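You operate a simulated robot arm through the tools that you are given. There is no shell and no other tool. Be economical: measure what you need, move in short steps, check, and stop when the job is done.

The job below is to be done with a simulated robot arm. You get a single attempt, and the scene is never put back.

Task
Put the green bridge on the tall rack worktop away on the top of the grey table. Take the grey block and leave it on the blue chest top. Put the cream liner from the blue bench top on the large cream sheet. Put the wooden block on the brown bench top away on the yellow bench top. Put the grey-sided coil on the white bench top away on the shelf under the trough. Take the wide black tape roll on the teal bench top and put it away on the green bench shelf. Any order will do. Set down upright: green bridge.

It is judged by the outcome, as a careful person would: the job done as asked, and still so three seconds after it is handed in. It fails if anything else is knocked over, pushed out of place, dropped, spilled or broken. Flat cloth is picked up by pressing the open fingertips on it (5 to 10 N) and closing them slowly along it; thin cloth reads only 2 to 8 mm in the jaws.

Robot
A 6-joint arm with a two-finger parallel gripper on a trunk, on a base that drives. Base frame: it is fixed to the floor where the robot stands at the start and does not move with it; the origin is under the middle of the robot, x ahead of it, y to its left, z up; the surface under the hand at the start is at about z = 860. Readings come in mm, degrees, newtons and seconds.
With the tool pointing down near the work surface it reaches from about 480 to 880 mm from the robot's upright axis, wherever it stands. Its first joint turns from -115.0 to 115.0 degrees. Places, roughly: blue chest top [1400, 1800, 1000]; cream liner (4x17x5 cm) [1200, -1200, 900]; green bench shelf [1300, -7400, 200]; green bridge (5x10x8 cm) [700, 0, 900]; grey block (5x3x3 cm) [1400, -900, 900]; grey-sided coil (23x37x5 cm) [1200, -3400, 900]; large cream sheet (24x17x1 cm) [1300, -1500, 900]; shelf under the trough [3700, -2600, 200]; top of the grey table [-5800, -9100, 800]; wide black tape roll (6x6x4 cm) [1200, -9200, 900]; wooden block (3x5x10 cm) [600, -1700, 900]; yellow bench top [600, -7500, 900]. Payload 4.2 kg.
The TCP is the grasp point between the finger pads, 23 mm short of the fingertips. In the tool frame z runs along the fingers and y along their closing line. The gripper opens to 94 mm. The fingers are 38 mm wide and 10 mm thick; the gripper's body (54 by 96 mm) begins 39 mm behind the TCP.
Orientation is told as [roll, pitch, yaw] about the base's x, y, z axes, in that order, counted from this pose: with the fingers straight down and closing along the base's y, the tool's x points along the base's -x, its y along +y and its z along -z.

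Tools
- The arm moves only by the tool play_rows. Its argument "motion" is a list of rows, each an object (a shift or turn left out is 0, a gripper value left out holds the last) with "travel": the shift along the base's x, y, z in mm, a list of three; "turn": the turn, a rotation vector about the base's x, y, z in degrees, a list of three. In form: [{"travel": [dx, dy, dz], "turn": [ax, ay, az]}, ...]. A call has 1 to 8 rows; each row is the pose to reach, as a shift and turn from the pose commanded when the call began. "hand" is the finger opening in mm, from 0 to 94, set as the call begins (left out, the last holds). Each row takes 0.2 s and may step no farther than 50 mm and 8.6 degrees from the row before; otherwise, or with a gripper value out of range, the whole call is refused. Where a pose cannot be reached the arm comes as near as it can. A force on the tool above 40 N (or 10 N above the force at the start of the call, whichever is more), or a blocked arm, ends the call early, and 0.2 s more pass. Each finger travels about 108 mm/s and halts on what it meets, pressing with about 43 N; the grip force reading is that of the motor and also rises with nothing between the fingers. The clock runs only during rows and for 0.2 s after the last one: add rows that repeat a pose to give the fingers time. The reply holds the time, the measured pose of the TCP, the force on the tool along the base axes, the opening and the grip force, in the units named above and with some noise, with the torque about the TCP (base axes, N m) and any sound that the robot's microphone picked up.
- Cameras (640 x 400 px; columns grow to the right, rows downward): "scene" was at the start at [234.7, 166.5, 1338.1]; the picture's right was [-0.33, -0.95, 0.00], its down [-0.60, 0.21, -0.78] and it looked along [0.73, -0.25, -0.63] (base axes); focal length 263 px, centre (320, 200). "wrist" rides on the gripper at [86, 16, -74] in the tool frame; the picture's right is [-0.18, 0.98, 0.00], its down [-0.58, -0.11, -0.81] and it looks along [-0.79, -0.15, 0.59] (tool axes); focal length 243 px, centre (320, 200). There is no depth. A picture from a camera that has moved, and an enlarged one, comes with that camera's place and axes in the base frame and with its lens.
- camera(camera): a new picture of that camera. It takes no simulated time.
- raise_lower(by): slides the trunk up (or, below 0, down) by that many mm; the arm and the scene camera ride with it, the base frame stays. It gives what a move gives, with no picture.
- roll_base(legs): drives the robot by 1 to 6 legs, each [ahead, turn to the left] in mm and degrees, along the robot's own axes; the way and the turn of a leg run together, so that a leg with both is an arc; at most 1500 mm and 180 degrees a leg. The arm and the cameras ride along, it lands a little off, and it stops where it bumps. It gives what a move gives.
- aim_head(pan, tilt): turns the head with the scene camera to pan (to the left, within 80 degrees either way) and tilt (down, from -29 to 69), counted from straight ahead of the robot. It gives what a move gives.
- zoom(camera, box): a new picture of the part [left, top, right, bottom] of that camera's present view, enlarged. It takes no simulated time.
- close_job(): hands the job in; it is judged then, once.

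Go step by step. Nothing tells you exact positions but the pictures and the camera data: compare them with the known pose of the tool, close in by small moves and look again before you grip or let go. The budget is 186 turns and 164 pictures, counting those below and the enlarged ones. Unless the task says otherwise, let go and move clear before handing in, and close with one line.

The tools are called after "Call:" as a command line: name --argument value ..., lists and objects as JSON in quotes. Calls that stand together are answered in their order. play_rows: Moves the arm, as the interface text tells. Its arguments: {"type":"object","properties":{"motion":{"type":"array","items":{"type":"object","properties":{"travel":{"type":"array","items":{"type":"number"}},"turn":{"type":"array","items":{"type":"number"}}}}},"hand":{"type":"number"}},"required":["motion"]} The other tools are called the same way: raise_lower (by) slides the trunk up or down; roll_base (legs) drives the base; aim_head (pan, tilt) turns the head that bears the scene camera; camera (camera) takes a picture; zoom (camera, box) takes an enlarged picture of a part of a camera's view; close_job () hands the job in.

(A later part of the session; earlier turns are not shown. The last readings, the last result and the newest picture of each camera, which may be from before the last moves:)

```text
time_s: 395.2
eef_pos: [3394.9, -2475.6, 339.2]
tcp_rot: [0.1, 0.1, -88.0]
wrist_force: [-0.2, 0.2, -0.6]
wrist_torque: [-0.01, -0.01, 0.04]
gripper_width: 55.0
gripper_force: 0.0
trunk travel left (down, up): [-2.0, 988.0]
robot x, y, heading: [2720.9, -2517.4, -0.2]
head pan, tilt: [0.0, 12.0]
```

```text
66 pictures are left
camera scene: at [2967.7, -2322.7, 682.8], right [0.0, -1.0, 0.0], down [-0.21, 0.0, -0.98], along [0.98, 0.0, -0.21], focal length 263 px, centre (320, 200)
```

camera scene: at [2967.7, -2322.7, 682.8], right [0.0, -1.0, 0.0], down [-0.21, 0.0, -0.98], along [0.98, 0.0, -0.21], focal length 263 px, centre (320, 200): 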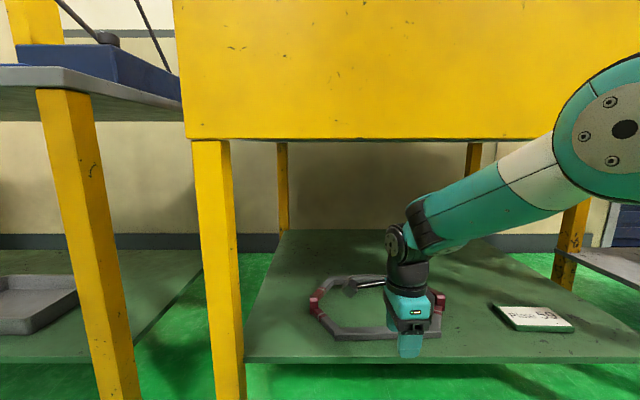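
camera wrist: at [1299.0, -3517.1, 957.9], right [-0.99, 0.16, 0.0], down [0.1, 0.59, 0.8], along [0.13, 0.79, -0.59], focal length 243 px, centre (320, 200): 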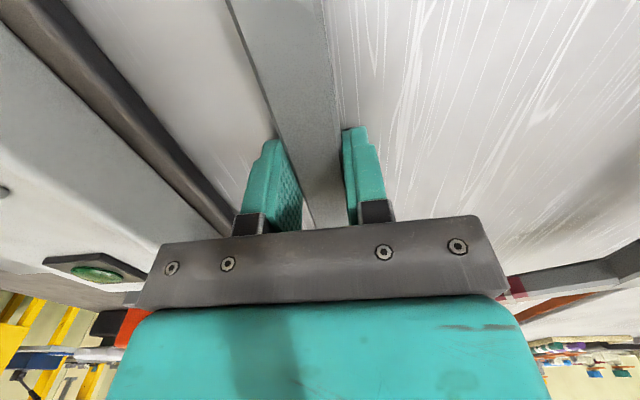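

The coil rests on the shelf. Backing out, raising the trunk and heading to the blue bench.

Call:
roll_base --legs '[[-420, 0]]'

Call:
raise_lower --by 400

Call:
raise_lower --by 310

Call:
roll_base --legs '[[0, 88], [1300, 0], [0, 90]]'

Call:
aim_head --pan 0 --tilt 25

Call:
camera --camera "scene"

Call:
aim_head --pan -60 --tilt 20

Call:
camera --camera "scene"

```text
time_s: 397.9
eef_pos: [2959.5, -2472.0, 339.2]
tcp_rot: [0.1, 0.3, -87.6]
wrist_force: [0.4, -0.1, -0.4]
wrist_torque: [0.02, 0.03, -0.02]
gripper_width: 55.1
gripper_force: 0.0
trunk travel left (down, up): [-2.0, 988.0]
robot x, y, heading: [2283.3, -2519.5, 0.3]
head pan, tilt: [0.0, 12.0]
```

```text
time_s: 401.7
eef_pos: [2960.2, -2472.5, 739.5]
tcp_rot: [0.1, 0.2, -87.6]
wrist_force: [-0.2, -0.1, 0.5]
wrist_torque: [-0.02, 0.01, 0.02]
gripper_width: 55.1
gripper_force: 0.1
trunk travel left (down, up): [-402.0, 588.0]
robot x, y, heading: [2281.9, -2513.0, 0.2]
head pan, tilt: [0.0, 12.0]
```

```text
time_s: 404.8
eef_pos: [2959.5, -2473.2, 1050.4]
tcp_rot: [0.2, 0.3, -87.6]
wrist_force: [0.1, -0.6, -1.1]
wrist_torque: [0.01, -0.02, 0.0]
gripper_width: 55.0
gripper_force: 0.0
trunk travel left (down, up): [-712.0, 278.0]
robot x, y, heading: [2286.6, -2517.5, 0.0]
head pan, tilt: [0.0, 12.0]
```

```text
time_s: 419.0
eef_pos: [1638.9, -1283.4, 1049.3]
tcp_rot: [0.1, 0.2, 93.9]
wrist_force: [0.5, -0.8, -0.4]
wrist_torque: [0.01, 0.0, 0.02]
gripper_width: 55.2
gripper_force: 0.1
trunk travel left (down, up): [-712.0, 278.0]
robot x, y, heading: [2312.5, -1222.4, -178.6]
head pan, tilt: [0.0, 12.0]
```

```text
time_s: 419.7
eef_pos: [1638.3, -1282.4, 1049.4]
tcp_rot: [0.1, 0.2, 93.9]
wrist_force: [-0.6, 0.4, -0.9]
wrist_torque: [-0.02, 0.03, 0.0]
gripper_width: 55.2
gripper_force: 0.1
trunk travel left (down, up): [-712.0, 278.0]
robot x, y, heading: [2314.1, -1221.8, -178.1]
head pan, tilt: [0.0, 25.0]
```

```text
65 pictures are left
camera scene: at [2074.6, -1424.1, 1371.8], right [-0.03, 1.0, 0.0], down [0.42, 0.01, -0.91], along [-0.91, -0.03, -0.42], focal length 263 px, centre (320, 200)
```

scene: 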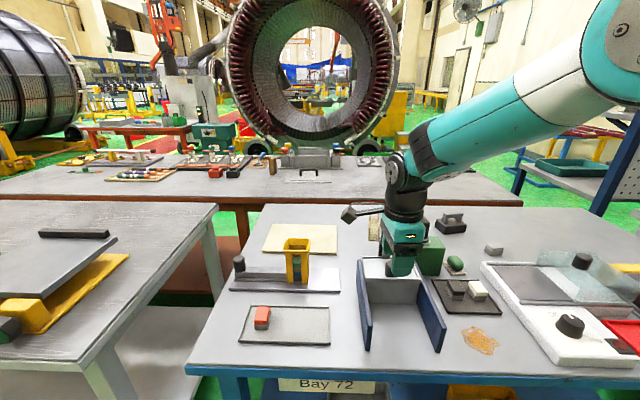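

```text
time_s: 421.0
eef_pos: [1637.7, -1283.2, 1048.7]
tcp_rot: [0.2, 0.2, 93.9]
wrist_force: [0.6, 0.6, -0.5]
wrist_torque: [0.02, 0.0, 0.0]
gripper_width: 54.9
gripper_force: 0.1
trunk travel left (down, up): [-712.0, 278.0]
robot x, y, heading: [2314.7, -1218.3, -178.4]
head pan, tilt: [-60.0, 20.0]
```

```text
64 pictures are left
camera scene: at [2117.7, -1342.2, 1379.8], right [0.85, 0.53, 0.0], down [0.18, -0.29, -0.94], along [-0.49, 0.8, -0.34], focal length 263 px, centre (320, 200)
```

scene: 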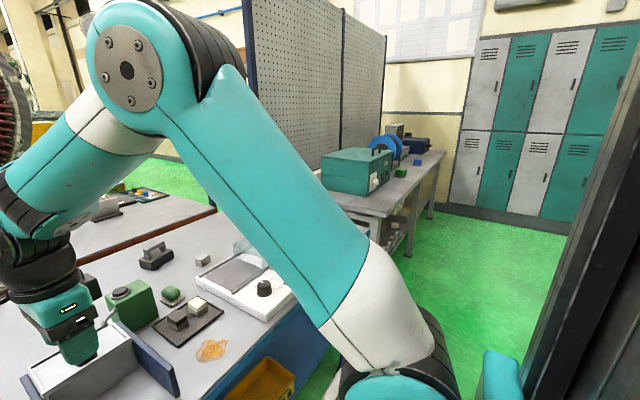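

I see the cream sheet near (1284, -1515) and the small grey block near (1345, -885). The liner is hidden by the arm; I'll move in, raise the hand and inspect with the wrist camera.

Call:
play_rows --hand 94 --motion '[{"travel": [30, 0, 30], "turn": [0, 0, 8]}, {"travel": [60, 0, 60], "turn": [0, 0, 16]}, {"travel": [80, 0, 80], "turn": [0, 0, 24]}, {"travel": [90, 0, 100], "turn": [0, 0, 32]}, {"travel": [90, 0, 110], "turn": [0, 0, 40]}, {"travel": [90, 0, 110], "turn": [0, 0, 48]}, {"travel": [90, 0, 110], "turn": [0, 0, 56]}, {"travel": [90, 0, 110], "turn": [0, 0, 64]}]'

Call:
roll_base --legs '[[0, 14], [215, 0], [0, -15.5]]'

Call:
aim_head --pan 0 --tilt 38

Call:
camera --camera "scene"

Call:
camera --camera "wrist"

```text
time_s: 422.8
eef_pos: [1728.5, -1284.6, 1159.6]
tcp_rot: [0.1, 0.3, 158.0]
wrist_force: [-0.3, -0.5, 0.3]
wrist_torque: [-0.02, -0.03, 0.02]
gripper_width: 94.0
gripper_force: 0.1
trunk travel left (down, up): [-712.0, 278.0]
robot x, y, heading: [2313.5, -1221.9, -178.3]
head pan, tilt: [-60.0, 20.0]
```

```text
time_s: 426.2
eef_pos: [1525.0, -1326.5, 1160.0]
tcp_rot: [0.1, 0.3, 156.6]
wrist_force: [0.7, -0.1, 0.1]
wrist_torque: [-0.01, -0.01, -0.03]
gripper_width: 94.1
gripper_force: 0.0
trunk travel left (down, up): [-712.0, 278.0]
robot x, y, heading: [2107.5, -1275.5, -180.0]
head pan, tilt: [-60.0, 20.0]
```

```text
time_s: 427.5
eef_pos: [1524.9, -1327.0, 1159.1]
tcp_rot: [0.1, 0.2, 156.4]
wrist_force: [0.1, -0.6, 0.5]
wrist_torque: [0.01, -0.01, -0.03]
gripper_width: 94.1
gripper_force: 0.1
trunk travel left (down, up): [-712.0, 278.0]
robot x, y, heading: [2112.3, -1278.6, -179.9]
head pan, tilt: [0.0, 38.0]
```

```text
63 pictures are left
camera scene: at [1873.1, -1475.1, 1351.5], right [0.0, 1.0, 0.0], down [0.62, 0.0, -0.79], along [-0.79, 0.0, -0.62], focal length 263 px, centre (320, 200)
```

scene: 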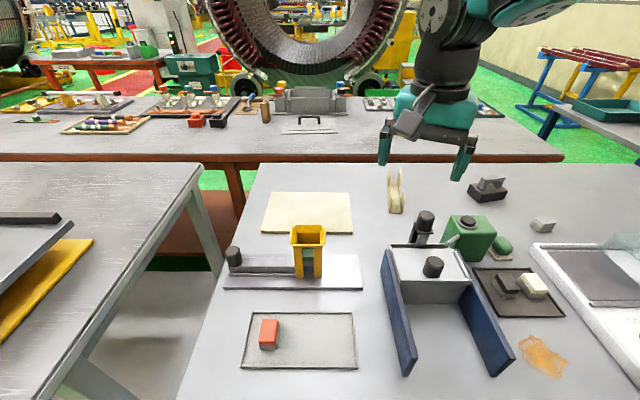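

```text
62 pictures are left
camera wrist: at [1598.2, -1374.9, 1234.8], right [-0.56, -0.83, 0.0], down [-0.49, 0.33, 0.8], along [-0.67, 0.45, -0.59], focal length 243 px, centre (320, 200)
```

wrist: 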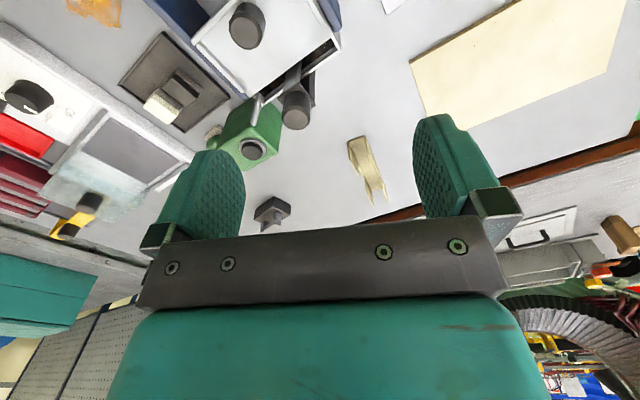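

The cream liner is the channel-like strip at (396, 190) in the picture. Zooming.

Call:
zoom --camera "scene" --box '[350, 150, 450, 220]'

Call:
zoom --camera "wrist" --box '[300, 110, 430, 210]'

```text
5.71 times, centred on (400, 185) of scene
camera zoom: at [1873.1, -1475.1, 1351.5], right [0.0, 1.0, 0.0], down [0.62, 0.0, -0.79], along [-0.79, 0.0, -0.62], focal length 1504 px, centre (-137, 286)
```

zoom: 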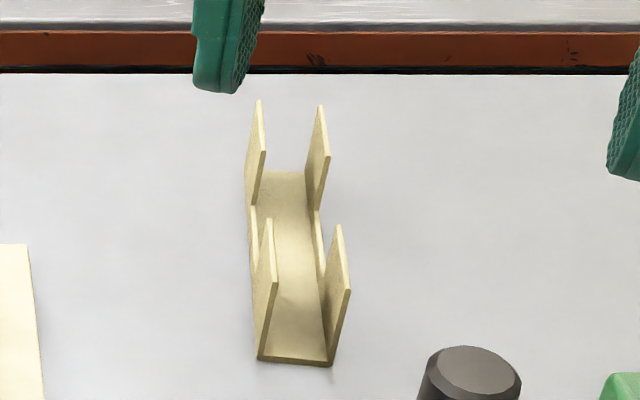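

```text
4.00 times, centred on (365, 160) of wrist
camera zoom: at [1598.2, -1374.9, 1234.8], right [-0.56, -0.83, 0.0], down [-0.49, 0.33, 0.8], along [-0.67, 0.45, -0.59], focal length 970 px, centre (140, 360)
```

zoom: 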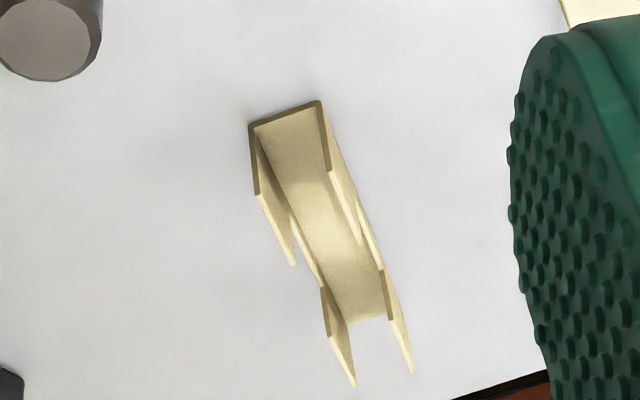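

The liner is a U-channel, centre ≈ (1217, -1245), axis along about 169°. I'll roll 25 mm closer, align the hand and move above its low-walled middle.

Call:
roll_base --legs '[[25, 0]]'

Call:
play_rows --motion '[{"travel": [-40, 12, -10], "turn": [0, 0, 6.5]}, {"travel": [-80, 24, -20], "turn": [0, 0, 13]}, {"travel": [-120, 36, -35], "turn": [0, 0, 13]}, {"travel": [-160, 48, -50], "turn": [0, 0, 13]}, {"travel": [-200, 60, -65], "turn": [0, 0, 13]}, {"travel": [-240, 72, -80], "turn": [0, 0, 13]}, {"travel": [-260, 78, -110], "turn": [0, 0, 13]}]'

Call:
camera --camera "wrist"

```text
time_s: 428.3
eef_pos: [1499.0, -1327.1, 1158.7]
tcp_rot: [0.2, 0.1, 156.5]
wrist_force: [0.3, 0.1, -0.1]
wrist_torque: [-0.03, -0.03, 0.02]
gripper_width: 93.9
gripper_force: 0.0
trunk travel left (down, up): [-712.0, 278.0]
robot x, y, heading: [2080.0, -1281.3, -179.7]
head pan, tilt: [0.0, 38.0]
```

```text
time_s: 429.9
eef_pos: [1240.6, -1249.0, 1054.2]
tcp_rot: [0.1, 0.2, 169.5]
wrist_force: [-0.3, 0.1, 0.2]
wrist_torque: [0.01, 0.05, 0.02]
gripper_width: 93.9
gripper_force: 0.1
trunk travel left (down, up): [-712.0, 278.0]
robot x, y, heading: [2085.6, -1277.3, -180.0]
head pan, tilt: [0.0, 38.0]
```

```text
59 pictures are left
camera wrist: at [1322.1, -1280.4, 1128.4], right [-0.36, -0.93, 0.0], down [-0.55, 0.21, 0.8], along [-0.75, 0.29, -0.59], focal length 243 px, centre (320, 200)
```

wrist: 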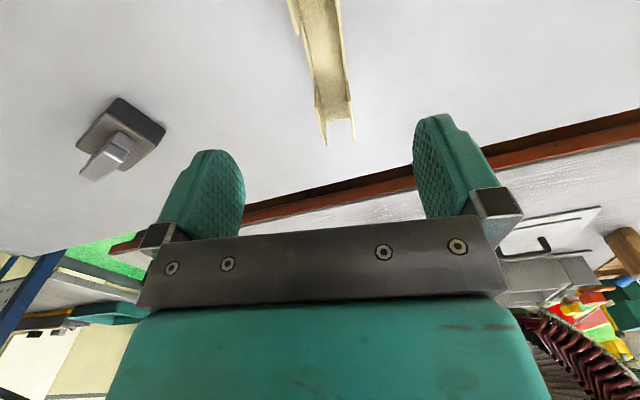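

Aligned. Descending over the liner's middle to z = 892.

Call:
play_rows --motion '[{"travel": [-21, 2, -30]}, {"travel": [-21, 2, -75]}, {"travel": [-21, 2, -120]}, {"travel": [-21, 2, -150]}, {"travel": [-21, 2, -162]}, {"travel": [-21, 2, -162]}]'

Call:
camera --camera "wrist"

Call:
zoom --camera "scene" --box '[340, 120, 460, 220]'

```text
time_s: 431.3
eef_pos: [1221.9, -1247.3, 889.4]
tcp_rot: [0.2, 0.2, 169.6]
wrist_force: [-1.2, 0.3, -0.5]
wrist_torque: [0.01, -0.02, -0.03]
gripper_width: 94.2
gripper_force: 0.1
trunk travel left (down, up): [-712.0, 278.0]
robot x, y, heading: [2082.4, -1278.3, -180.1]
head pan, tilt: [0.0, 38.0]
```

```text
58 pictures are left
camera wrist: at [1304.2, -1278.1, 963.6], right [-0.36, -0.93, 0.0], down [-0.55, 0.22, 0.8], along [-0.75, 0.29, -0.59], focal length 243 px, centre (320, 200)
```

wrist: 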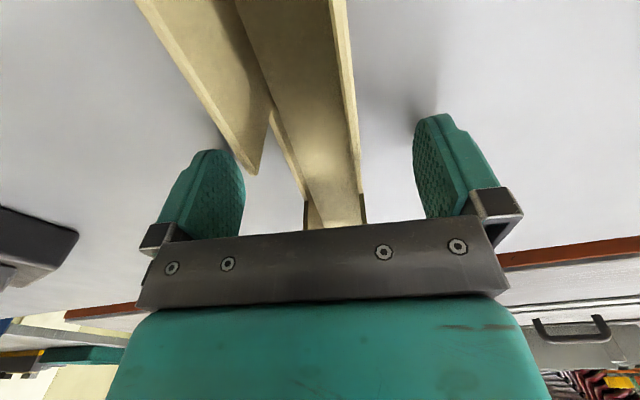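

```text
4.00 times, centred on (400, 170) of scene
camera zoom: at [1848.5, -1475.2, 1351.4], right [0.0, 1.0, 0.0], down [0.62, 0.0, -0.79], along [-0.79, 0.0, -0.62], focal length 1053 px, centre (0, 320)
```

zoom: 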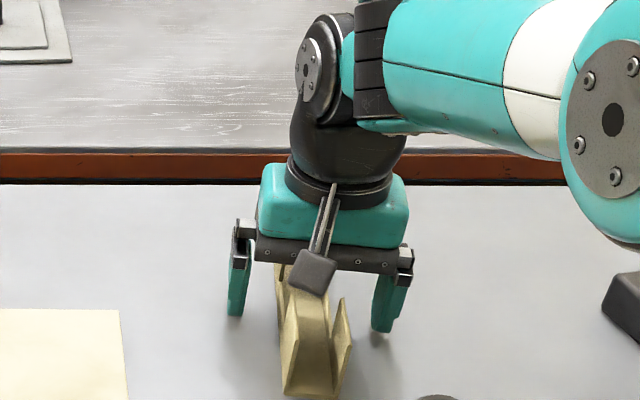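

Liner is centred between the fingers. Lowering slightly and closing.

Call:
play_rows --motion '[{"travel": [0, 0, -3]}, {"travel": [0, 0, -5]}]'

Call:
play_rows --hand 30 --motion '[{}, {}, {}, {}]'

Call:
camera --camera "wrist"

```text
time_s: 431.9
eef_pos: [1220.3, -1246.2, 883.4]
tcp_rot: [0.1, 0.3, 169.5]
wrist_force: [0.7, 1.2, 0.8]
wrist_torque: [-0.01, 0.01, 0.0]
gripper_width: 94.1
gripper_force: 0.1
trunk travel left (down, up): [-712.0, 278.0]
robot x, y, heading: [2082.2, -1277.3, -179.7]
head pan, tilt: [0.0, 38.0]
```

```text
time_s: 432.9
eef_pos: [1219.9, -1247.5, 881.7]
tcp_rot: [0.1, 0.2, 169.4]
wrist_force: [-0.7, -0.4, 1.2]
wrist_torque: [0.02, 0.01, 0.05]
gripper_width: 36.4
gripper_force: 13.6
trunk travel left (down, up): [-712.0, 278.0]
robot x, y, heading: [2083.1, -1278.6, -179.9]
head pan, tilt: [0.0, 38.0]
```

```text
56 pictures are left
camera wrist: at [1302.8, -1277.3, 958.0], right [-0.36, -0.93, 0.0], down [-0.55, 0.22, 0.8], along [-0.75, 0.29, -0.59], focal length 243 px, centre (320, 200)
```

wrist: 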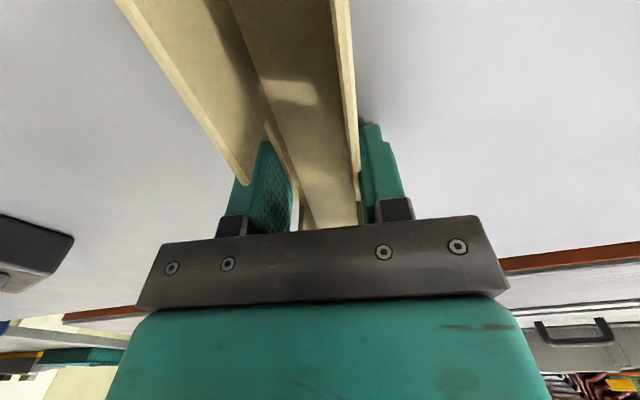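

Call:
play_rows --motion '[{}, {}]'

Call:
play_rows --motion '[{"travel": [0, 0, 10]}, {"travel": [0, 0, 25]}, {"travel": [0, 0, 45]}, {"travel": [0, 0, 65]}, {"travel": [0, 0, 85]}, {"travel": [0, 0, 85]}]'

Call:
zoom --camera "scene" --box '[340, 100, 460, 200]'

```text
time_s: 433.5
eef_pos: [1220.5, -1245.7, 883.2]
tcp_rot: [0.1, 0.3, 169.5]
wrist_force: [-1.0, 0.0, 1.6]
wrist_torque: [0.07, 0.01, 0.0]
gripper_width: 36.6
gripper_force: 13.9
trunk travel left (down, up): [-712.0, 278.0]
robot x, y, heading: [2084.0, -1277.6, -179.9]
head pan, tilt: [0.0, 38.0]
```

```text
time_s: 434.9
eef_pos: [1218.7, -1247.2, 967.0]
tcp_rot: [0.0, 0.2, 169.5]
wrist_force: [0.6, -0.1, -0.4]
wrist_torque: [-0.02, -0.01, -0.01]
gripper_width: 36.5
gripper_force: 13.7
trunk travel left (down, up): [-712.0, 278.0]
robot x, y, heading: [2084.2, -1280.3, -179.8]
head pan, tilt: [0.0, 38.0]
```

```text
4.00 times, centred on (400, 150) of scene
camera zoom: at [1848.4, -1475.2, 1351.4], right [0.0, 1.0, 0.0], down [0.62, 0.0, -0.79], along [-0.79, 0.0, -0.62], focal length 1053 px, centre (0, 400)
```

zoom: 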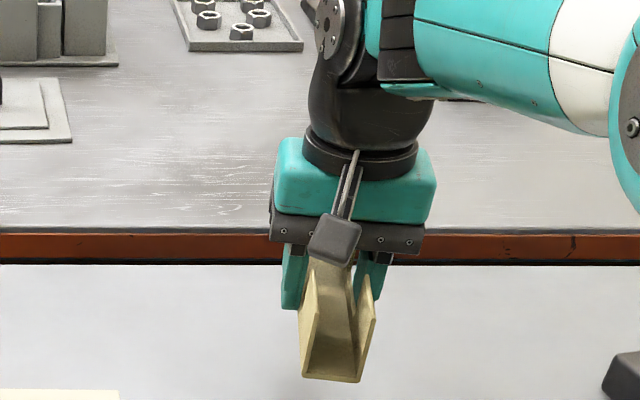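

Liner lifted level. Carrying it over the sheet while turning it to lie along y.

Call:
play_rows --motion '[{"travel": [9, -33, 8], "turn": [0, 0, -8.5]}, {"travel": [18, -66, 16], "turn": [0, 0, -17]}, {"travel": [27, -99, 24], "turn": [0, 0, -25.5]}, {"travel": [36, -132, 24], "turn": [0, 0, -34]}, {"travel": [45, -165, 24], "turn": [0, 0, -42.5]}, {"travel": [55, -198, 24], "turn": [0, 0, -51]}, {"travel": [65, -231, 24], "turn": [0, 0, -59.5]}, {"travel": [75, -262, 24], "turn": [0, 0, -68]}]'

Call:
play_rows --motion '[{"turn": [0, 0, -6]}, {"turn": [0, 0, -11.5], "travel": [0, 0, -20]}, {"turn": [0, 0, -11.5], "travel": [0, 0, -50]}]'

Call:
camera --camera "scene"

Call:
camera --camera "wrist"

```text
time_s: 436.7
eef_pos: [1297.2, -1508.4, 993.1]
tcp_rot: [0.2, 0.2, 101.3]
wrist_force: [0.7, 0.2, -1.1]
wrist_torque: [0.01, -0.02, -0.02]
gripper_width: 36.7
gripper_force: 14.2
trunk travel left (down, up): [-712.0, 278.0]
robot x, y, heading: [2090.0, -1278.2, -179.7]
head pan, tilt: [0.0, 38.0]
```

```text
time_s: 437.5
eef_pos: [1295.7, -1508.5, 942.2]
tcp_rot: [0.1, 0.3, 90.0]
wrist_force: [1.1, -0.3, -0.1]
wrist_torque: [0.01, 0.0, -0.01]
gripper_width: 36.6
gripper_force: 14.0
trunk travel left (down, up): [-712.0, 278.0]
robot x, y, heading: [2083.7, -1280.1, -179.8]
head pan, tilt: [0.0, 38.0]
```

```text
54 pictures are left
camera scene: at [1848.6, -1475.2, 1351.5], right [0.0, 1.0, 0.0], down [0.62, 0.0, -0.79], along [-0.79, 0.0, -0.62], focal length 263 px, centre (320, 200)
```

scene: 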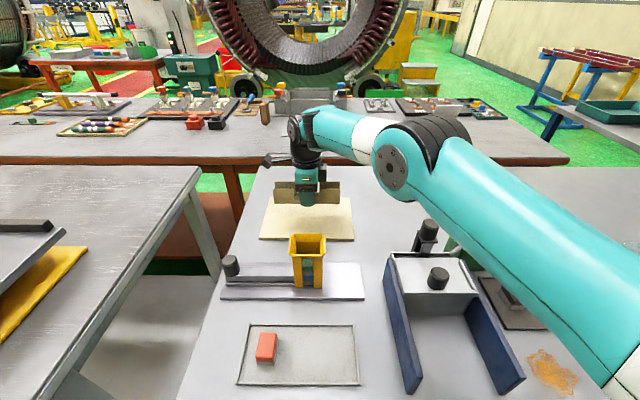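

```text
53 pictures are left
camera wrist: at [1280.0, -1593.9, 1017.2], right [-0.98, 0.19, 0.0], down [0.11, 0.58, 0.8], along [0.15, 0.79, -0.59], focal length 243 px, centre (320, 200)
```

wrist: 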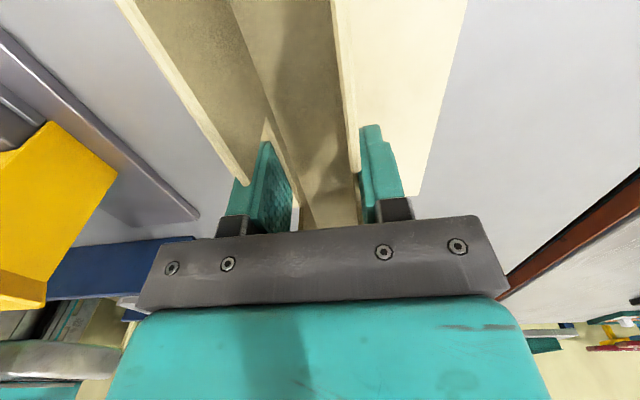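

Liner is centred over the sheet. Lowering to contact.

Call:
play_rows --motion '[{"travel": [0, 0, -20]}, {"travel": [0, 0, -38]}, {"travel": [0, 0, -46]}, {"travel": [0, 0, -49]}, {"travel": [0, 0, -52]}, {"travel": [0, 0, -52]}]'

```text
time_s: 438.9
eef_pos: [1295.1, -1509.2, 893.3]
tcp_rot: [0.3, 0.3, 90.1]
wrist_force: [6.0, -2.9, 24.3]
wrist_torque: [0.58, -0.63, -0.21]
gripper_width: 36.6
gripper_force: 14.0
trunk travel left (down, up): [-712.0, 278.0]
robot x, y, heading: [2087.4, -1280.0, -179.8]
head pan, tilt: [0.0, 38.0]
```

Contact on the sheet. Easing 1 mm, opening and lifting off.

Call:
play_rows --motion '[{"travel": [0, 0, 2]}]'

Call:
play_rows --hand 75 --motion '[{}, {}, {}]'

Call:
play_rows --motion '[{"travel": [0, 0, 20]}, {"travel": [0, 0, 50]}, {"travel": [0, 0, 95]}, {"travel": [0, 0, 140]}, {"travel": [30, 20, 170]}]'

Call:
zoom --camera "scene" --box '[220, 120, 540, 320]'

```text
time_s: 439.3
eef_pos: [1295.5, -1509.2, 892.7]
tcp_rot: [0.4, 0.3, 90.1]
wrist_force: [-0.8, -6.2, 17.1]
wrist_torque: [0.1, -0.39, -0.06]
gripper_width: 36.5
gripper_force: 14.0
trunk travel left (down, up): [-712.0, 278.0]
robot x, y, heading: [2082.6, -1280.5, -179.7]
head pan, tilt: [0.0, 38.0]
```

```text
time_s: 440.1
eef_pos: [1295.0, -1507.4, 893.9]
tcp_rot: [0.2, 0.2, 89.9]
wrist_force: [-5.6, 6.3, 20.3]
wrist_torque: [0.56, -0.63, 0.39]
gripper_width: 72.5
gripper_force: 0.1
trunk travel left (down, up): [-712.0, 278.0]
robot x, y, heading: [2081.6, -1273.5, -180.0]
head pan, tilt: [0.0, 38.0]
```

```text
time_s: 441.3
eef_pos: [1323.5, -1486.9, 1061.1]
tcp_rot: [-0.1, 0.1, 89.9]
wrist_force: [0.6, 0.2, -1.6]
wrist_torque: [-0.04, -0.07, 0.0]
gripper_width: 75.1
gripper_force: 0.1
trunk travel left (down, up): [-712.0, 278.0]
robot x, y, heading: [2080.5, -1281.5, -180.1]
head pan, tilt: [0.0, 38.0]
```

```text
2.00 times, centred on (380, 220) of scene
camera zoom: at [1847.8, -1475.5, 1351.1], right [0.0, 1.0, 0.0], down [0.62, 0.0, -0.79], along [-0.79, 0.0, -0.62], focal length 526 px, centre (200, 160)
```

zoom: 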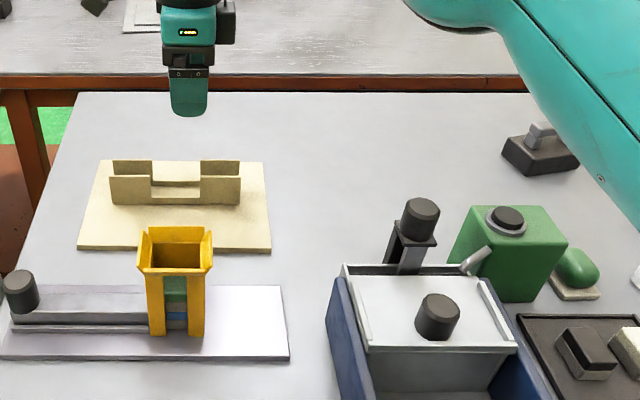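

Liner is on the sheet. Now swinging the hand over to the grey block near (1345, -885).

Call:
play_rows --hand 94 --motion '[{"travel": [3, 48, 3], "turn": [0, 0, 8]}, {"travel": [6, 96, 6], "turn": [0, 0, 16]}, {"travel": [9, 144, 9], "turn": [0, 0, 24]}, {"travel": [12, 192, 10], "turn": [0, 0, 32]}, {"travel": [15, 240, 10], "turn": [0, 0, 40]}, {"travel": [18, 288, 10], "turn": [0, 0, 48]}, {"travel": [21, 336, 10], "turn": [0, 0, 56]}, {"travel": [24, 384, 10], "turn": [0, 0, 64]}]'

Call:
play_rows --motion '[{"travel": [5, 45, 0]}, {"travel": [10, 90, 0]}, {"travel": [15, 135, 0]}, {"travel": [20, 175, 0]}]'

Call:
camera --camera "wrist"

```text
time_s: 443.1
eef_pos: [1347.9, -1106.7, 1071.1]
tcp_rot: [0.1, 0.1, 154.1]
wrist_force: [-0.7, -1.2, -0.5]
wrist_torque: [0.0, 0.02, 0.03]
gripper_width: 94.1
gripper_force: 0.0
trunk travel left (down, up): [-712.0, 278.0]
robot x, y, heading: [2084.8, -1276.4, -179.6]
head pan, tilt: [0.0, 38.0]
```

```text
time_s: 444.1
eef_pos: [1365.3, -927.0, 1072.8]
tcp_rot: [0.1, 0.2, 153.9]
wrist_force: [-0.2, -0.7, -1.0]
wrist_torque: [0.02, 0.02, 0.0]
gripper_width: 93.8
gripper_force: 0.1
trunk travel left (down, up): [-712.0, 278.0]
robot x, y, heading: [2084.0, -1280.0, -180.0]
head pan, tilt: [0.0, 38.0]
```

```text
51 pictures are left
camera wrist: at [1436.4, -978.5, 1147.2], right [-0.6, -0.8, 0.0], down [-0.48, 0.36, 0.8], along [-0.65, 0.48, -0.59], focal length 243 px, centre (320, 200)
```

wrist: 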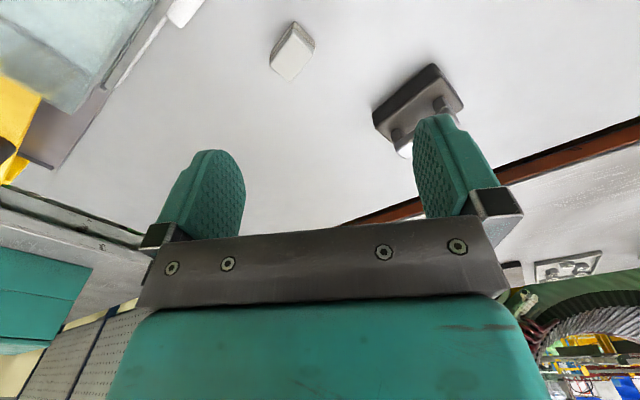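

Call:
zoom --camera "wrist" --box '[240, 0, 360, 100]'

```text
4.00 times, centred on (300, 50) of wrist
camera zoom: at [1436.4, -978.5, 1147.2], right [-0.6, -0.8, 0.0], down [-0.48, 0.36, 0.8], along [-0.65, 0.48, -0.59], focal length 970 px, centre (400, 800)
```

zoom: 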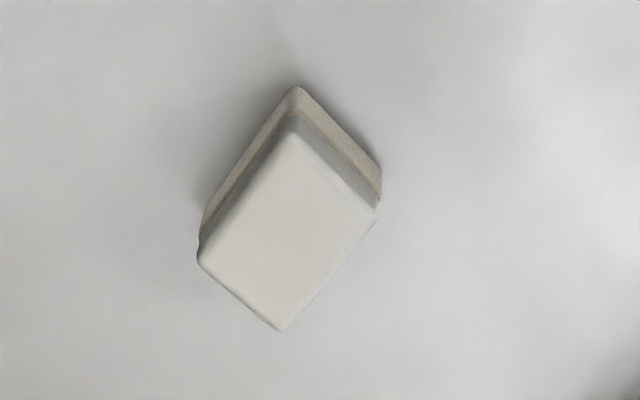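

The block is centred near (1363, -889.5), short side across yaw ≈ 101°. Aligning and descending.

Call:
play_rows --motion '[{"travel": [0, 10, -15], "turn": [0, 0, -8]}, {"travel": [-1, 20, -30], "turn": [0, 0, -16]}, {"travel": [-2, 30, -45], "turn": [0, 0, -24]}, {"travel": [-2, 37.5, -65], "turn": [0, 0, -32]}, {"travel": [-2, 37.5, -85], "turn": [0, 0, -40]}, {"travel": [-2, 37.5, -105], "turn": [0, 0, -48]}, {"travel": [-2, 37.5, -125], "turn": [0, 0, -53]}, {"travel": [-2, 37.5, -140], "turn": [0, 0, -53]}]'

Call:
camera --camera "wrist"

```text
time_s: 445.9
eef_pos: [1365.6, -893.2, 930.9]
tcp_rot: [0.1, 0.2, 100.9]
wrist_force: [-0.2, 0.2, -0.7]
wrist_torque: [-0.01, 0.01, -0.03]
gripper_width: 94.0
gripper_force: 0.1
trunk travel left (down, up): [-712.0, 278.0]
robot x, y, heading: [2085.4, -1283.3, -179.7]
head pan, tilt: [0.0, 38.0]
```

```text
49 pictures are left
camera wrist: at [1366.8, -980.7, 1005.4], right [-1.0, -0.01, 0.0], down [0.0, 0.59, 0.8], along [-0.01, 0.8, -0.59], focal length 243 px, centre (320, 200)
```

wrist: 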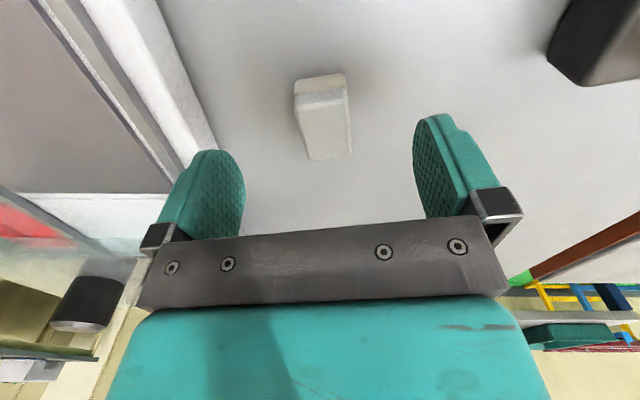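

Well aligned. Narrowing a bit, descending and gripping.

Call:
play_rows --hand 70 --motion '[{"travel": [-3, 1, -10]}, {"travel": [-3, 1, -25]}, {"travel": [-3, 1, -38]}, {"travel": [-3, 1, -46]}, {"travel": [-3, 1, -46]}]'

Call:
play_rows --hand 5 --motion '[{}, {}, {}, {}]'

Call:
play_rows --motion '[{"travel": [0, 0, 25]}, {"travel": [0, 0, 70]}, {"travel": [0, 0, 115]}, {"travel": [40, -20, 145]}, {"travel": [80, -40, 160]}, {"travel": [120, -60, 175]}]'

Call:
camera --camera "wrist"

```text
time_s: 447.1
eef_pos: [1362.8, -894.3, 885.0]
tcp_rot: [0.1, 0.2, 101.0]
wrist_force: [0.1, 0.6, -0.3]
wrist_torque: [0.0, 0.02, -0.02]
gripper_width: 69.8
gripper_force: 0.0
trunk travel left (down, up): [-712.0, 278.0]
robot x, y, heading: [2084.1, -1278.1, -179.9]
head pan, tilt: [0.0, 38.0]
```

```text
time_s: 448.1
eef_pos: [1363.4, -892.8, 884.3]
tcp_rot: [0.1, 0.1, 101.0]
wrist_force: [0.1, -0.6, 0.6]
wrist_torque: [-0.01, -0.03, -0.01]
gripper_width: 29.2
gripper_force: 43.4
trunk travel left (down, up): [-712.0, 278.0]
robot x, y, heading: [2085.3, -1282.4, -179.9]
head pan, tilt: [0.0, 38.0]
```

```text
refused: row 4 steps farther than a row can; nothing moved
```

```text
48 pictures are left
camera wrist: at [1364.5, -980.0, 959.6], right [-1.0, -0.01, 0.0], down [0.0, 0.59, 0.8], along [-0.01, 0.8, -0.59], focal length 243 px, centre (320, 200)
```

wrist: 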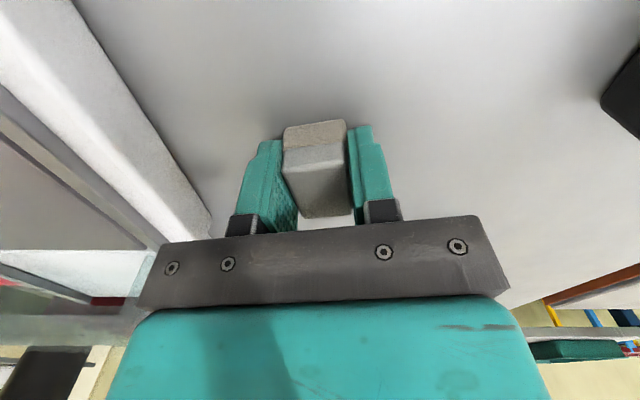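

Block gripped (29.2 mm). Lifting and retracting toward the robot.

Call:
play_rows --motion '[{"travel": [0, 0, 25]}, {"travel": [0, 0, 70]}, {"travel": [0, 0, 115]}, {"travel": [25, -20, 150]}, {"travel": [58, -50, 170]}, {"travel": [90, -85, 180]}, {"travel": [120, -122, 185]}, {"travel": [150, -160, 190]}]'

Call:
roll_base --legs '[[-350, 0], [0, -85]]'

Call:
aim_head --pan 10 --tilt 15

Call:
camera --camera "scene"

```text
time_s: 449.9
eef_pos: [1513.8, -1051.3, 1073.4]
tcp_rot: [0.1, 0.3, 101.0]
wrist_force: [0.5, -0.4, -0.4]
wrist_torque: [-0.03, -0.01, 0.01]
gripper_width: 29.1
gripper_force: 43.2
trunk travel left (down, up): [-712.0, 278.0]
robot x, y, heading: [2079.3, -1278.5, -179.5]
head pan, tilt: [0.0, 38.0]
```

```text
time_s: 455.9
eef_pos: [2639.4, -697.7, 1074.4]
tcp_rot: [0.2, 0.2, 13.9]
wrist_force: [0.1, 0.3, -0.7]
wrist_torque: [0.04, 0.0, 0.02]
gripper_width: 29.2
gripper_force: 43.3
trunk travel left (down, up): [-712.0, 278.0]
robot x, y, heading: [2444.0, -1280.5, 93.1]
head pan, tilt: [0.0, 38.0]
```

```text
time_s: 456.8
eef_pos: [2639.2, -697.6, 1074.3]
tcp_rot: [0.2, 0.2, 13.9]
wrist_force: [0.3, -0.1, -0.5]
wrist_torque: [-0.02, -0.05, 0.01]
gripper_width: 29.2
gripper_force: 43.3
trunk travel left (down, up): [-712.0, 278.0]
robot x, y, heading: [2444.6, -1280.5, 93.3]
head pan, tilt: [10.0, 15.0]
```

```text
47 pictures are left
camera scene: at [2219.5, -1047.8, 1387.9], right [0.97, 0.23, 0.0], down [0.06, -0.25, -0.97], along [-0.22, 0.94, -0.26], focal length 263 px, centre (320, 200)
```

scene: 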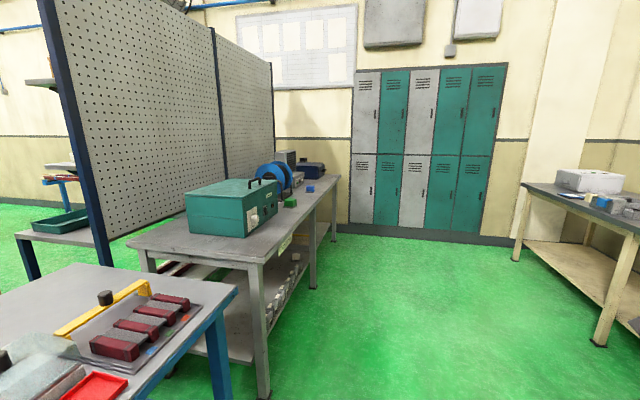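

The blue chest is at the far end of the table behind the rack. Driving north to it.

Call:
roll_base --legs '[[0, -2], [1500, 0], [1500, 0], [0, 88]]'

Call:
aim_head --pan 0 --tilt 25

Call:
camera --camera "scene"

```text
time_s: 472.5
eef_pos: [2546.8, 2282.3, 1075.4]
tcp_rot: [-0.9, 0.2, 20.2]
wrist_force: [-6.7, -23.3, 10.0]
wrist_torque: [2.69, -0.69, 0.2]
gripper_width: 29.0
gripper_force: 43.3
trunk travel left (down, up): [-712.0, 278.0]
robot x, y, heading: [2427.0, 1688.0, 100.5]
head pan, tilt: [10.0, 15.0]
stopped in leg 4: the force on the tool passed its limit at 106 N (the readings are from after the stop); the commanded pose is now the measured one
```

```text
time_s: 473.2
eef_pos: [2546.1, 2282.9, 1074.0]
tcp_rot: [-0.9, 0.4, 20.2]
wrist_force: [-9.8, -31.0, 11.1]
wrist_torque: [3.49, -0.93, 0.26]
gripper_width: 29.0
gripper_force: 42.5
trunk travel left (down, up): [-712.0, 278.0]
robot x, y, heading: [2420.7, 1691.6, 100.1]
head pan, tilt: [0.0, 25.0]
```

```text
46 pictures are left
camera scene: at [2187.6, 1891.8, 1372.1], right [0.98, 0.18, 0.0], down [0.08, -0.41, -0.91], along [-0.16, 0.89, -0.42], focal length 263 px, centre (320, 200)
```

scene: 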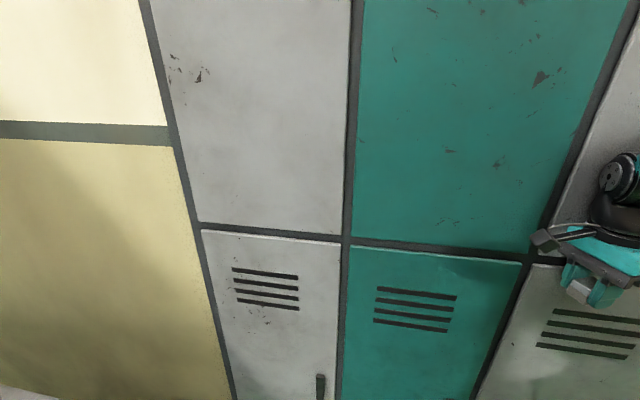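

The hand touched the locker face; the block is still held. Backing off straight away.

Call:
roll_base --legs '[[-300, 0]]'

Call:
camera --camera "wrist"

Call:
aim_head --pan 60 --tilt 20

Call:
camera --camera "scene"

```text
time_s: 475.3
eef_pos: [2597.6, 1989.8, 1073.5]
tcp_rot: [-0.9, 0.3, 20.5]
wrist_force: [0.2, 0.0, -0.6]
wrist_torque: [-0.02, 0.0, 0.01]
gripper_width: 29.1
gripper_force: 43.0
trunk travel left (down, up): [-712.0, 278.0]
robot x, y, heading: [2474.9, 1391.9, 100.5]
head pan, tilt: [0.0, 25.0]
```

```text
45 pictures are left
camera wrist: at [2511.9, 1975.7, 1147.9], right [-0.17, 0.98, -0.02], down [0.58, 0.12, 0.8], along [0.79, 0.13, -0.59], focal length 243 px, centre (320, 200)
```

wrist: 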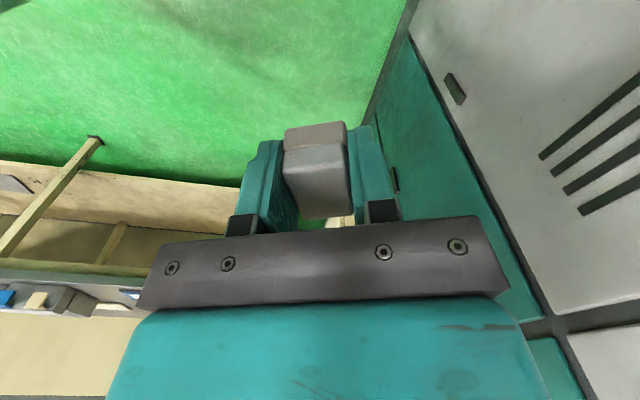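

```text
time_s: 476.6
eef_pos: [2598.4, 1988.7, 1073.2]
tcp_rot: [-0.9, 0.3, 20.5]
wrist_force: [0.2, 0.3, -0.4]
wrist_torque: [0.01, 0.02, -0.02]
gripper_width: 29.3
gripper_force: 43.4
trunk travel left (down, up): [-712.0, 278.0]
robot x, y, heading: [2473.5, 1395.5, 100.5]
head pan, tilt: [60.0, 20.0]
```

```text
44 pictures are left
camera scene: at [2170.9, 1537.0, 1379.9], right [0.33, 0.94, 0.0], down [0.32, -0.11, -0.94], along [-0.89, 0.31, -0.34], focal length 263 px, centre (320, 200)
```

scene: 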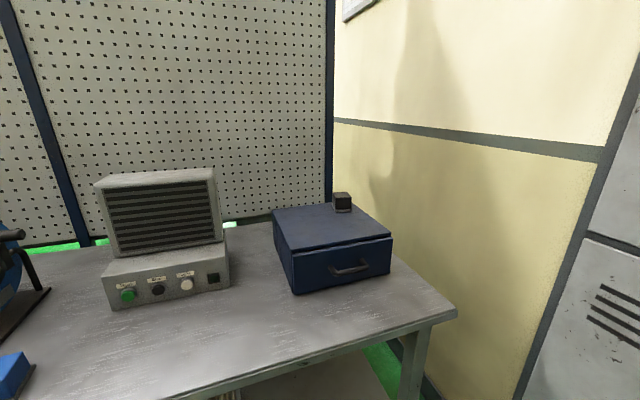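

The lockers look fine. The chest top spans about x 1230–1545, y 1685–1985 with a small knob at the back; I'll put the block near (1440, 1790).

Call:
roll_base --legs '[[0, 50], [320, 0], [0, 29.5]]'

Call:
aim_head --pan 0 --tilt 30

Call:
camera --camera "scene"

Call:
camera --camera "wrist"

```text
time_s: 482.5
eef_pos: [1628.9, 1779.8, 1073.4]
tcp_rot: [-0.9, 0.3, 99.9]
wrist_force: [0.0, -0.3, -0.9]
wrist_torque: [-0.02, -0.06, -0.05]
gripper_width: 29.2
gripper_force: 42.4
trunk travel left (down, up): [-712.0, 278.0]
robot x, y, heading: [2193.7, 1551.0, -179.8]
head pan, tilt: [60.0, 20.0]
```

```text
time_s: 483.8
eef_pos: [1628.0, 1779.6, 1073.2]
tcp_rot: [-0.8, 0.3, 100.0]
wrist_force: [-0.3, -0.5, 0.2]
wrist_torque: [-0.01, -0.02, 0.01]
gripper_width: 29.2
gripper_force: 43.3
trunk travel left (down, up): [-712.0, 278.0]
robot x, y, heading: [2194.9, 1550.9, -179.5]
head pan, tilt: [0.0, 30.0]
```

```text
43 pictures are left
camera scene: at [1952.4, 1354.9, 1363.8], right [0.0, 1.0, 0.0], down [0.5, 0.0, -0.87], along [-0.87, 0.0, -0.5], focal length 263 px, centre (320, 200)
```

scene: 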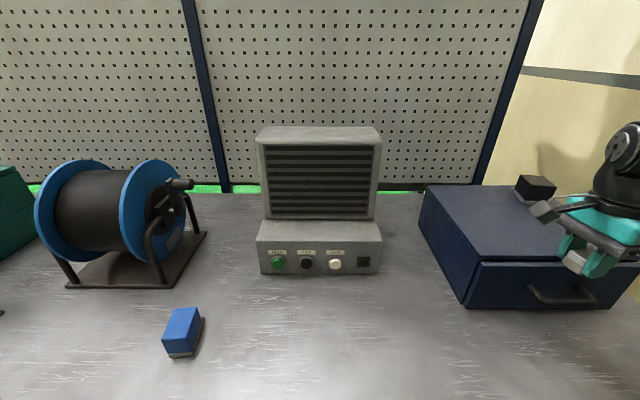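

```text
42 pictures are left
camera wrist: at [1626.7, 1692.1, 1147.9], right [-1.0, 0.01, -0.02], down [-0.01, 0.59, 0.8], along [0.02, 0.8, -0.59], focal length 243 px, centre (320, 200)
```

wrist: 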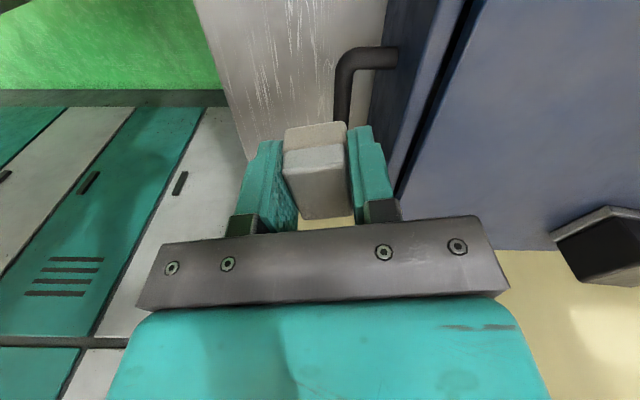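

Raising a little and moving over the chest top, then checking height.

Call:
play_rows --motion '[{"travel": [0, 0, 30]}, {"travel": [-45, 0, 40]}, {"travel": [-90, 0, 40]}, {"travel": [-135, 0, 40]}, {"travel": [-180, -5, 40]}, {"travel": [-205, -10, 40]}]'

Call:
camera --camera "scene"

Call:
camera --camera "wrist"

```text
time_s: 485.2
eef_pos: [1421.4, 1769.9, 1114.8]
tcp_rot: [-0.9, 0.3, 100.0]
wrist_force: [0.6, 0.7, -0.9]
wrist_torque: [0.01, 0.03, 0.02]
gripper_width: 29.3
gripper_force: 43.4
trunk travel left (down, up): [-712.0, 278.0]
robot x, y, heading: [2191.3, 1547.3, -179.7]
head pan, tilt: [0.0, 30.0]
```

```text
41 pictures are left
camera scene: at [1952.7, 1355.1, 1363.9], right [0.0, 1.0, 0.0], down [0.5, 0.0, -0.87], along [-0.87, 0.0, -0.5], focal length 263 px, centre (320, 200)
```

scene: 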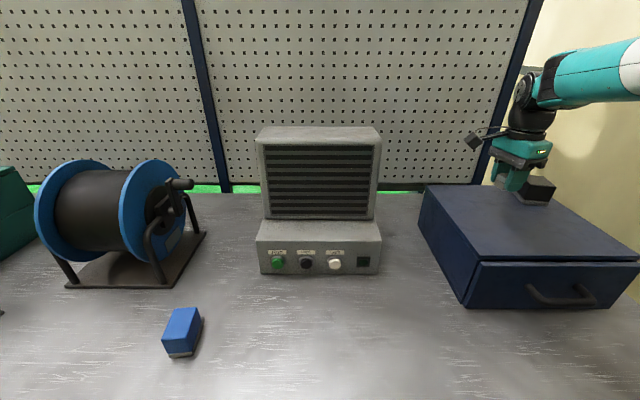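

```text
40 pictures are left
camera wrist: at [1419.1, 1681.7, 1189.8], right [-1.0, 0.01, -0.02], down [-0.01, 0.59, 0.8], along [0.02, 0.8, -0.59], focal length 243 px, centre (320, 200)
```

wrist: 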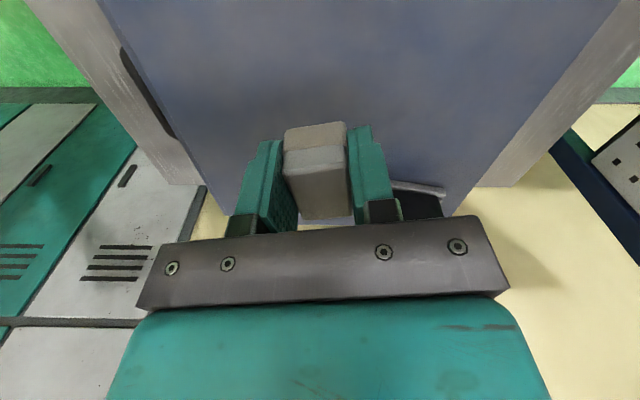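

Over the chest. Descending with care.

Call:
play_rows --motion '[{"travel": [0, 0, -25]}, {"travel": [0, 0, -50]}, {"travel": [0, 0, -65]}, {"travel": [0, 0, -75]}, {"travel": [0, 0, -82]}, {"travel": [0, 0, -88]}, {"travel": [0, 0, -94]}, {"travel": [0, 0, -98]}]'

Call:
camera --camera "wrist"

```text
time_s: 486.6
eef_pos: [1421.1, 1769.6, 1030.3]
tcp_rot: [-0.1, 0.0, 100.0]
wrist_force: [-0.4, -0.3, 17.1]
wrist_torque: [-0.16, -0.08, 0.01]
gripper_width: 29.3
gripper_force: 43.0
trunk travel left (down, up): [-712.0, 278.0]
robot x, y, heading: [2189.6, 1552.2, -179.7]
head pan, tilt: [0.0, 30.0]
stopped in row 7: the force on the tool passed its limit at 47 N (the readings are from after the stop); the commanded pose is now the measured one
```

```text
39 pictures are left
camera wrist: at [1420.6, 1682.2, 1105.6], right [-1.0, 0.01, 0.0], down [0.01, 0.59, 0.81], along [0.01, 0.81, -0.59], focal length 243 px, centre (320, 200)
```

wrist: 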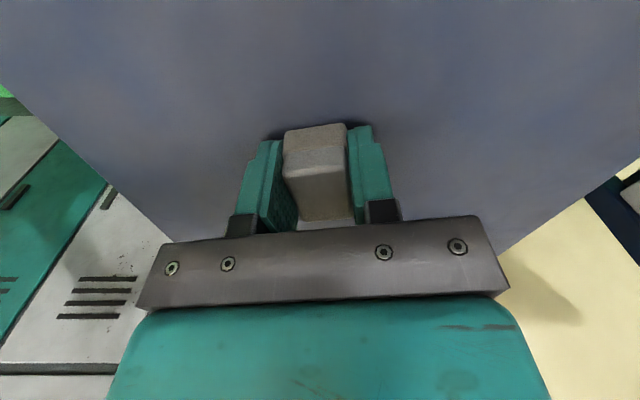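

Contact on the chest top. Easing up a hair, releasing and lifting clear.

Call:
play_rows --motion '[{"travel": [0, 0, 1]}]'

Call:
play_rows --hand 60 --motion '[{}, {}, {}]'

Call:
play_rows --motion '[{"travel": [0, 0, 25]}, {"travel": [0, 0, 60]}, {"travel": [0, 0, 100]}, {"travel": [35, 0, 120]}, {"travel": [75, 0, 120]}, {"travel": [120, 0, 120]}, {"travel": [165, 0, 120]}, {"travel": [205, 0, 120]}]'

Call:
zoom --camera "scene" --box '[400, 120, 640, 320]'

```text
time_s: 487.0
eef_pos: [1422.1, 1769.9, 1030.4]
tcp_rot: [-0.1, 0.0, 100.0]
wrist_force: [-5.2, -0.6, 14.0]
wrist_torque: [-0.14, 0.12, -0.02]
gripper_width: 29.2
gripper_force: 43.0
trunk travel left (down, up): [-712.0, 278.0]
robot x, y, heading: [2192.0, 1549.5, -179.9]
head pan, tilt: [0.0, 30.0]
```

```text
time_s: 487.8
eef_pos: [1423.8, 1770.4, 1031.5]
tcp_rot: [-0.2, 0.1, 100.0]
wrist_force: [15.5, 3.7, 16.9]
wrist_torque: [0.31, 0.26, -0.38]
gripper_width: 52.9
gripper_force: 0.0
trunk travel left (down, up): [-712.0, 278.0]
robot x, y, heading: [2192.6, 1550.8, -180.2]
head pan, tilt: [0.0, 30.0]
```

```text
time_s: 489.6
eef_pos: [1623.8, 1770.9, 1150.1]
tcp_rot: [-0.2, 0.1, 100.0]
wrist_force: [-0.4, -1.0, -0.4]
wrist_torque: [0.0, -0.02, -0.03]
gripper_width: 59.6
gripper_force: 0.0
trunk travel left (down, up): [-712.0, 278.0]
robot x, y, heading: [2188.8, 1550.7, -179.6]
head pan, tilt: [0.0, 30.0]
```

```text
2.00 times, centred on (520, 220) of scene
camera zoom: at [1951.9, 1355.1, 1363.7], right [0.0, 1.0, 0.0], down [0.5, 0.0, -0.87], along [-0.87, 0.0, -0.5], focal length 526 px, centre (-80, 160)
```

zoom: 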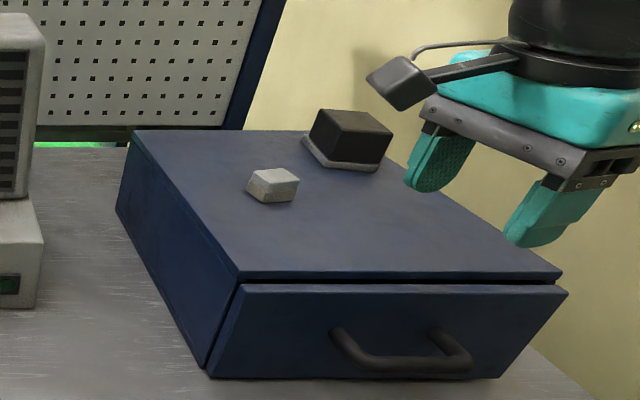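

The block is on the chest. Last item: the wooden block on the brown bench, reached from the west aisle. Driving back around.

Call:
roll_base --legs '[[-250, 0], [0, 89.5], [1500, 0], [1500, 0], [1500, 0]]'

Call:
aim_head --pan 0 --tilt 20

```text
time_s: 516.2
eef_pos: [1911.0, -3455.2, 1150.5]
tcp_rot: [-0.2, 0.1, -175.5]
wrist_force: [-0.2, -0.1, 0.6]
wrist_torque: [-0.04, 0.01, -0.01]
gripper_width: 59.9
gripper_force: 0.1
trunk travel left (down, up): [-712.0, 278.0]
robot x, y, heading: [2186.4, -2907.6, -95.2]
head pan, tilt: [0.0, 30.0]
```

```text
time_s: 516.9
eef_pos: [1911.5, -3454.7, 1150.9]
tcp_rot: [-0.3, 0.2, -175.3]
wrist_force: [0.8, -0.1, -0.1]
wrist_torque: [0.02, -0.01, 0.04]
gripper_width: 60.0
gripper_force: 0.1
trunk travel left (down, up): [-712.0, 278.0]
robot x, y, heading: [2183.6, -2909.1, -95.2]
head pan, tilt: [0.0, 20.0]
```

Correcting the heading away from the benches and continuing to the walkway, then west.

Call:
roll_base --legs '[[0, 12], [1500, 0], [720, 0], [0, -96], [1500, 0], [1300, 0]]'

Call:
camera --camera "scene"

```text
time_s: 545.7
eef_pos: [-942.8, -4888.4, 1150.0]
tcp_rot: [-0.3, 0.1, 99.3]
wrist_force: [-1.5, 0.0, 0.8]
wrist_torque: [-0.02, 0.02, 0.03]
gripper_width: 60.0
gripper_force: 0.0
trunk travel left (down, up): [-712.0, 278.0]
robot x, y, heading: [-378.1, -5115.1, 179.4]
head pan, tilt: [0.0, 20.0]
```

```text
37 pictures are left
camera scene: at [-622.6, -5307.6, 1379.9], right [0.01, 1.0, 0.0], down [0.34, 0.0, -0.94], along [-0.94, 0.01, -0.34], focal length 263 px, centre (320, 200)
```

scene: 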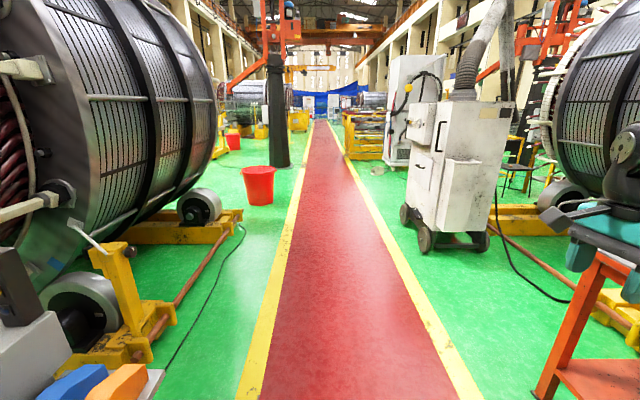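

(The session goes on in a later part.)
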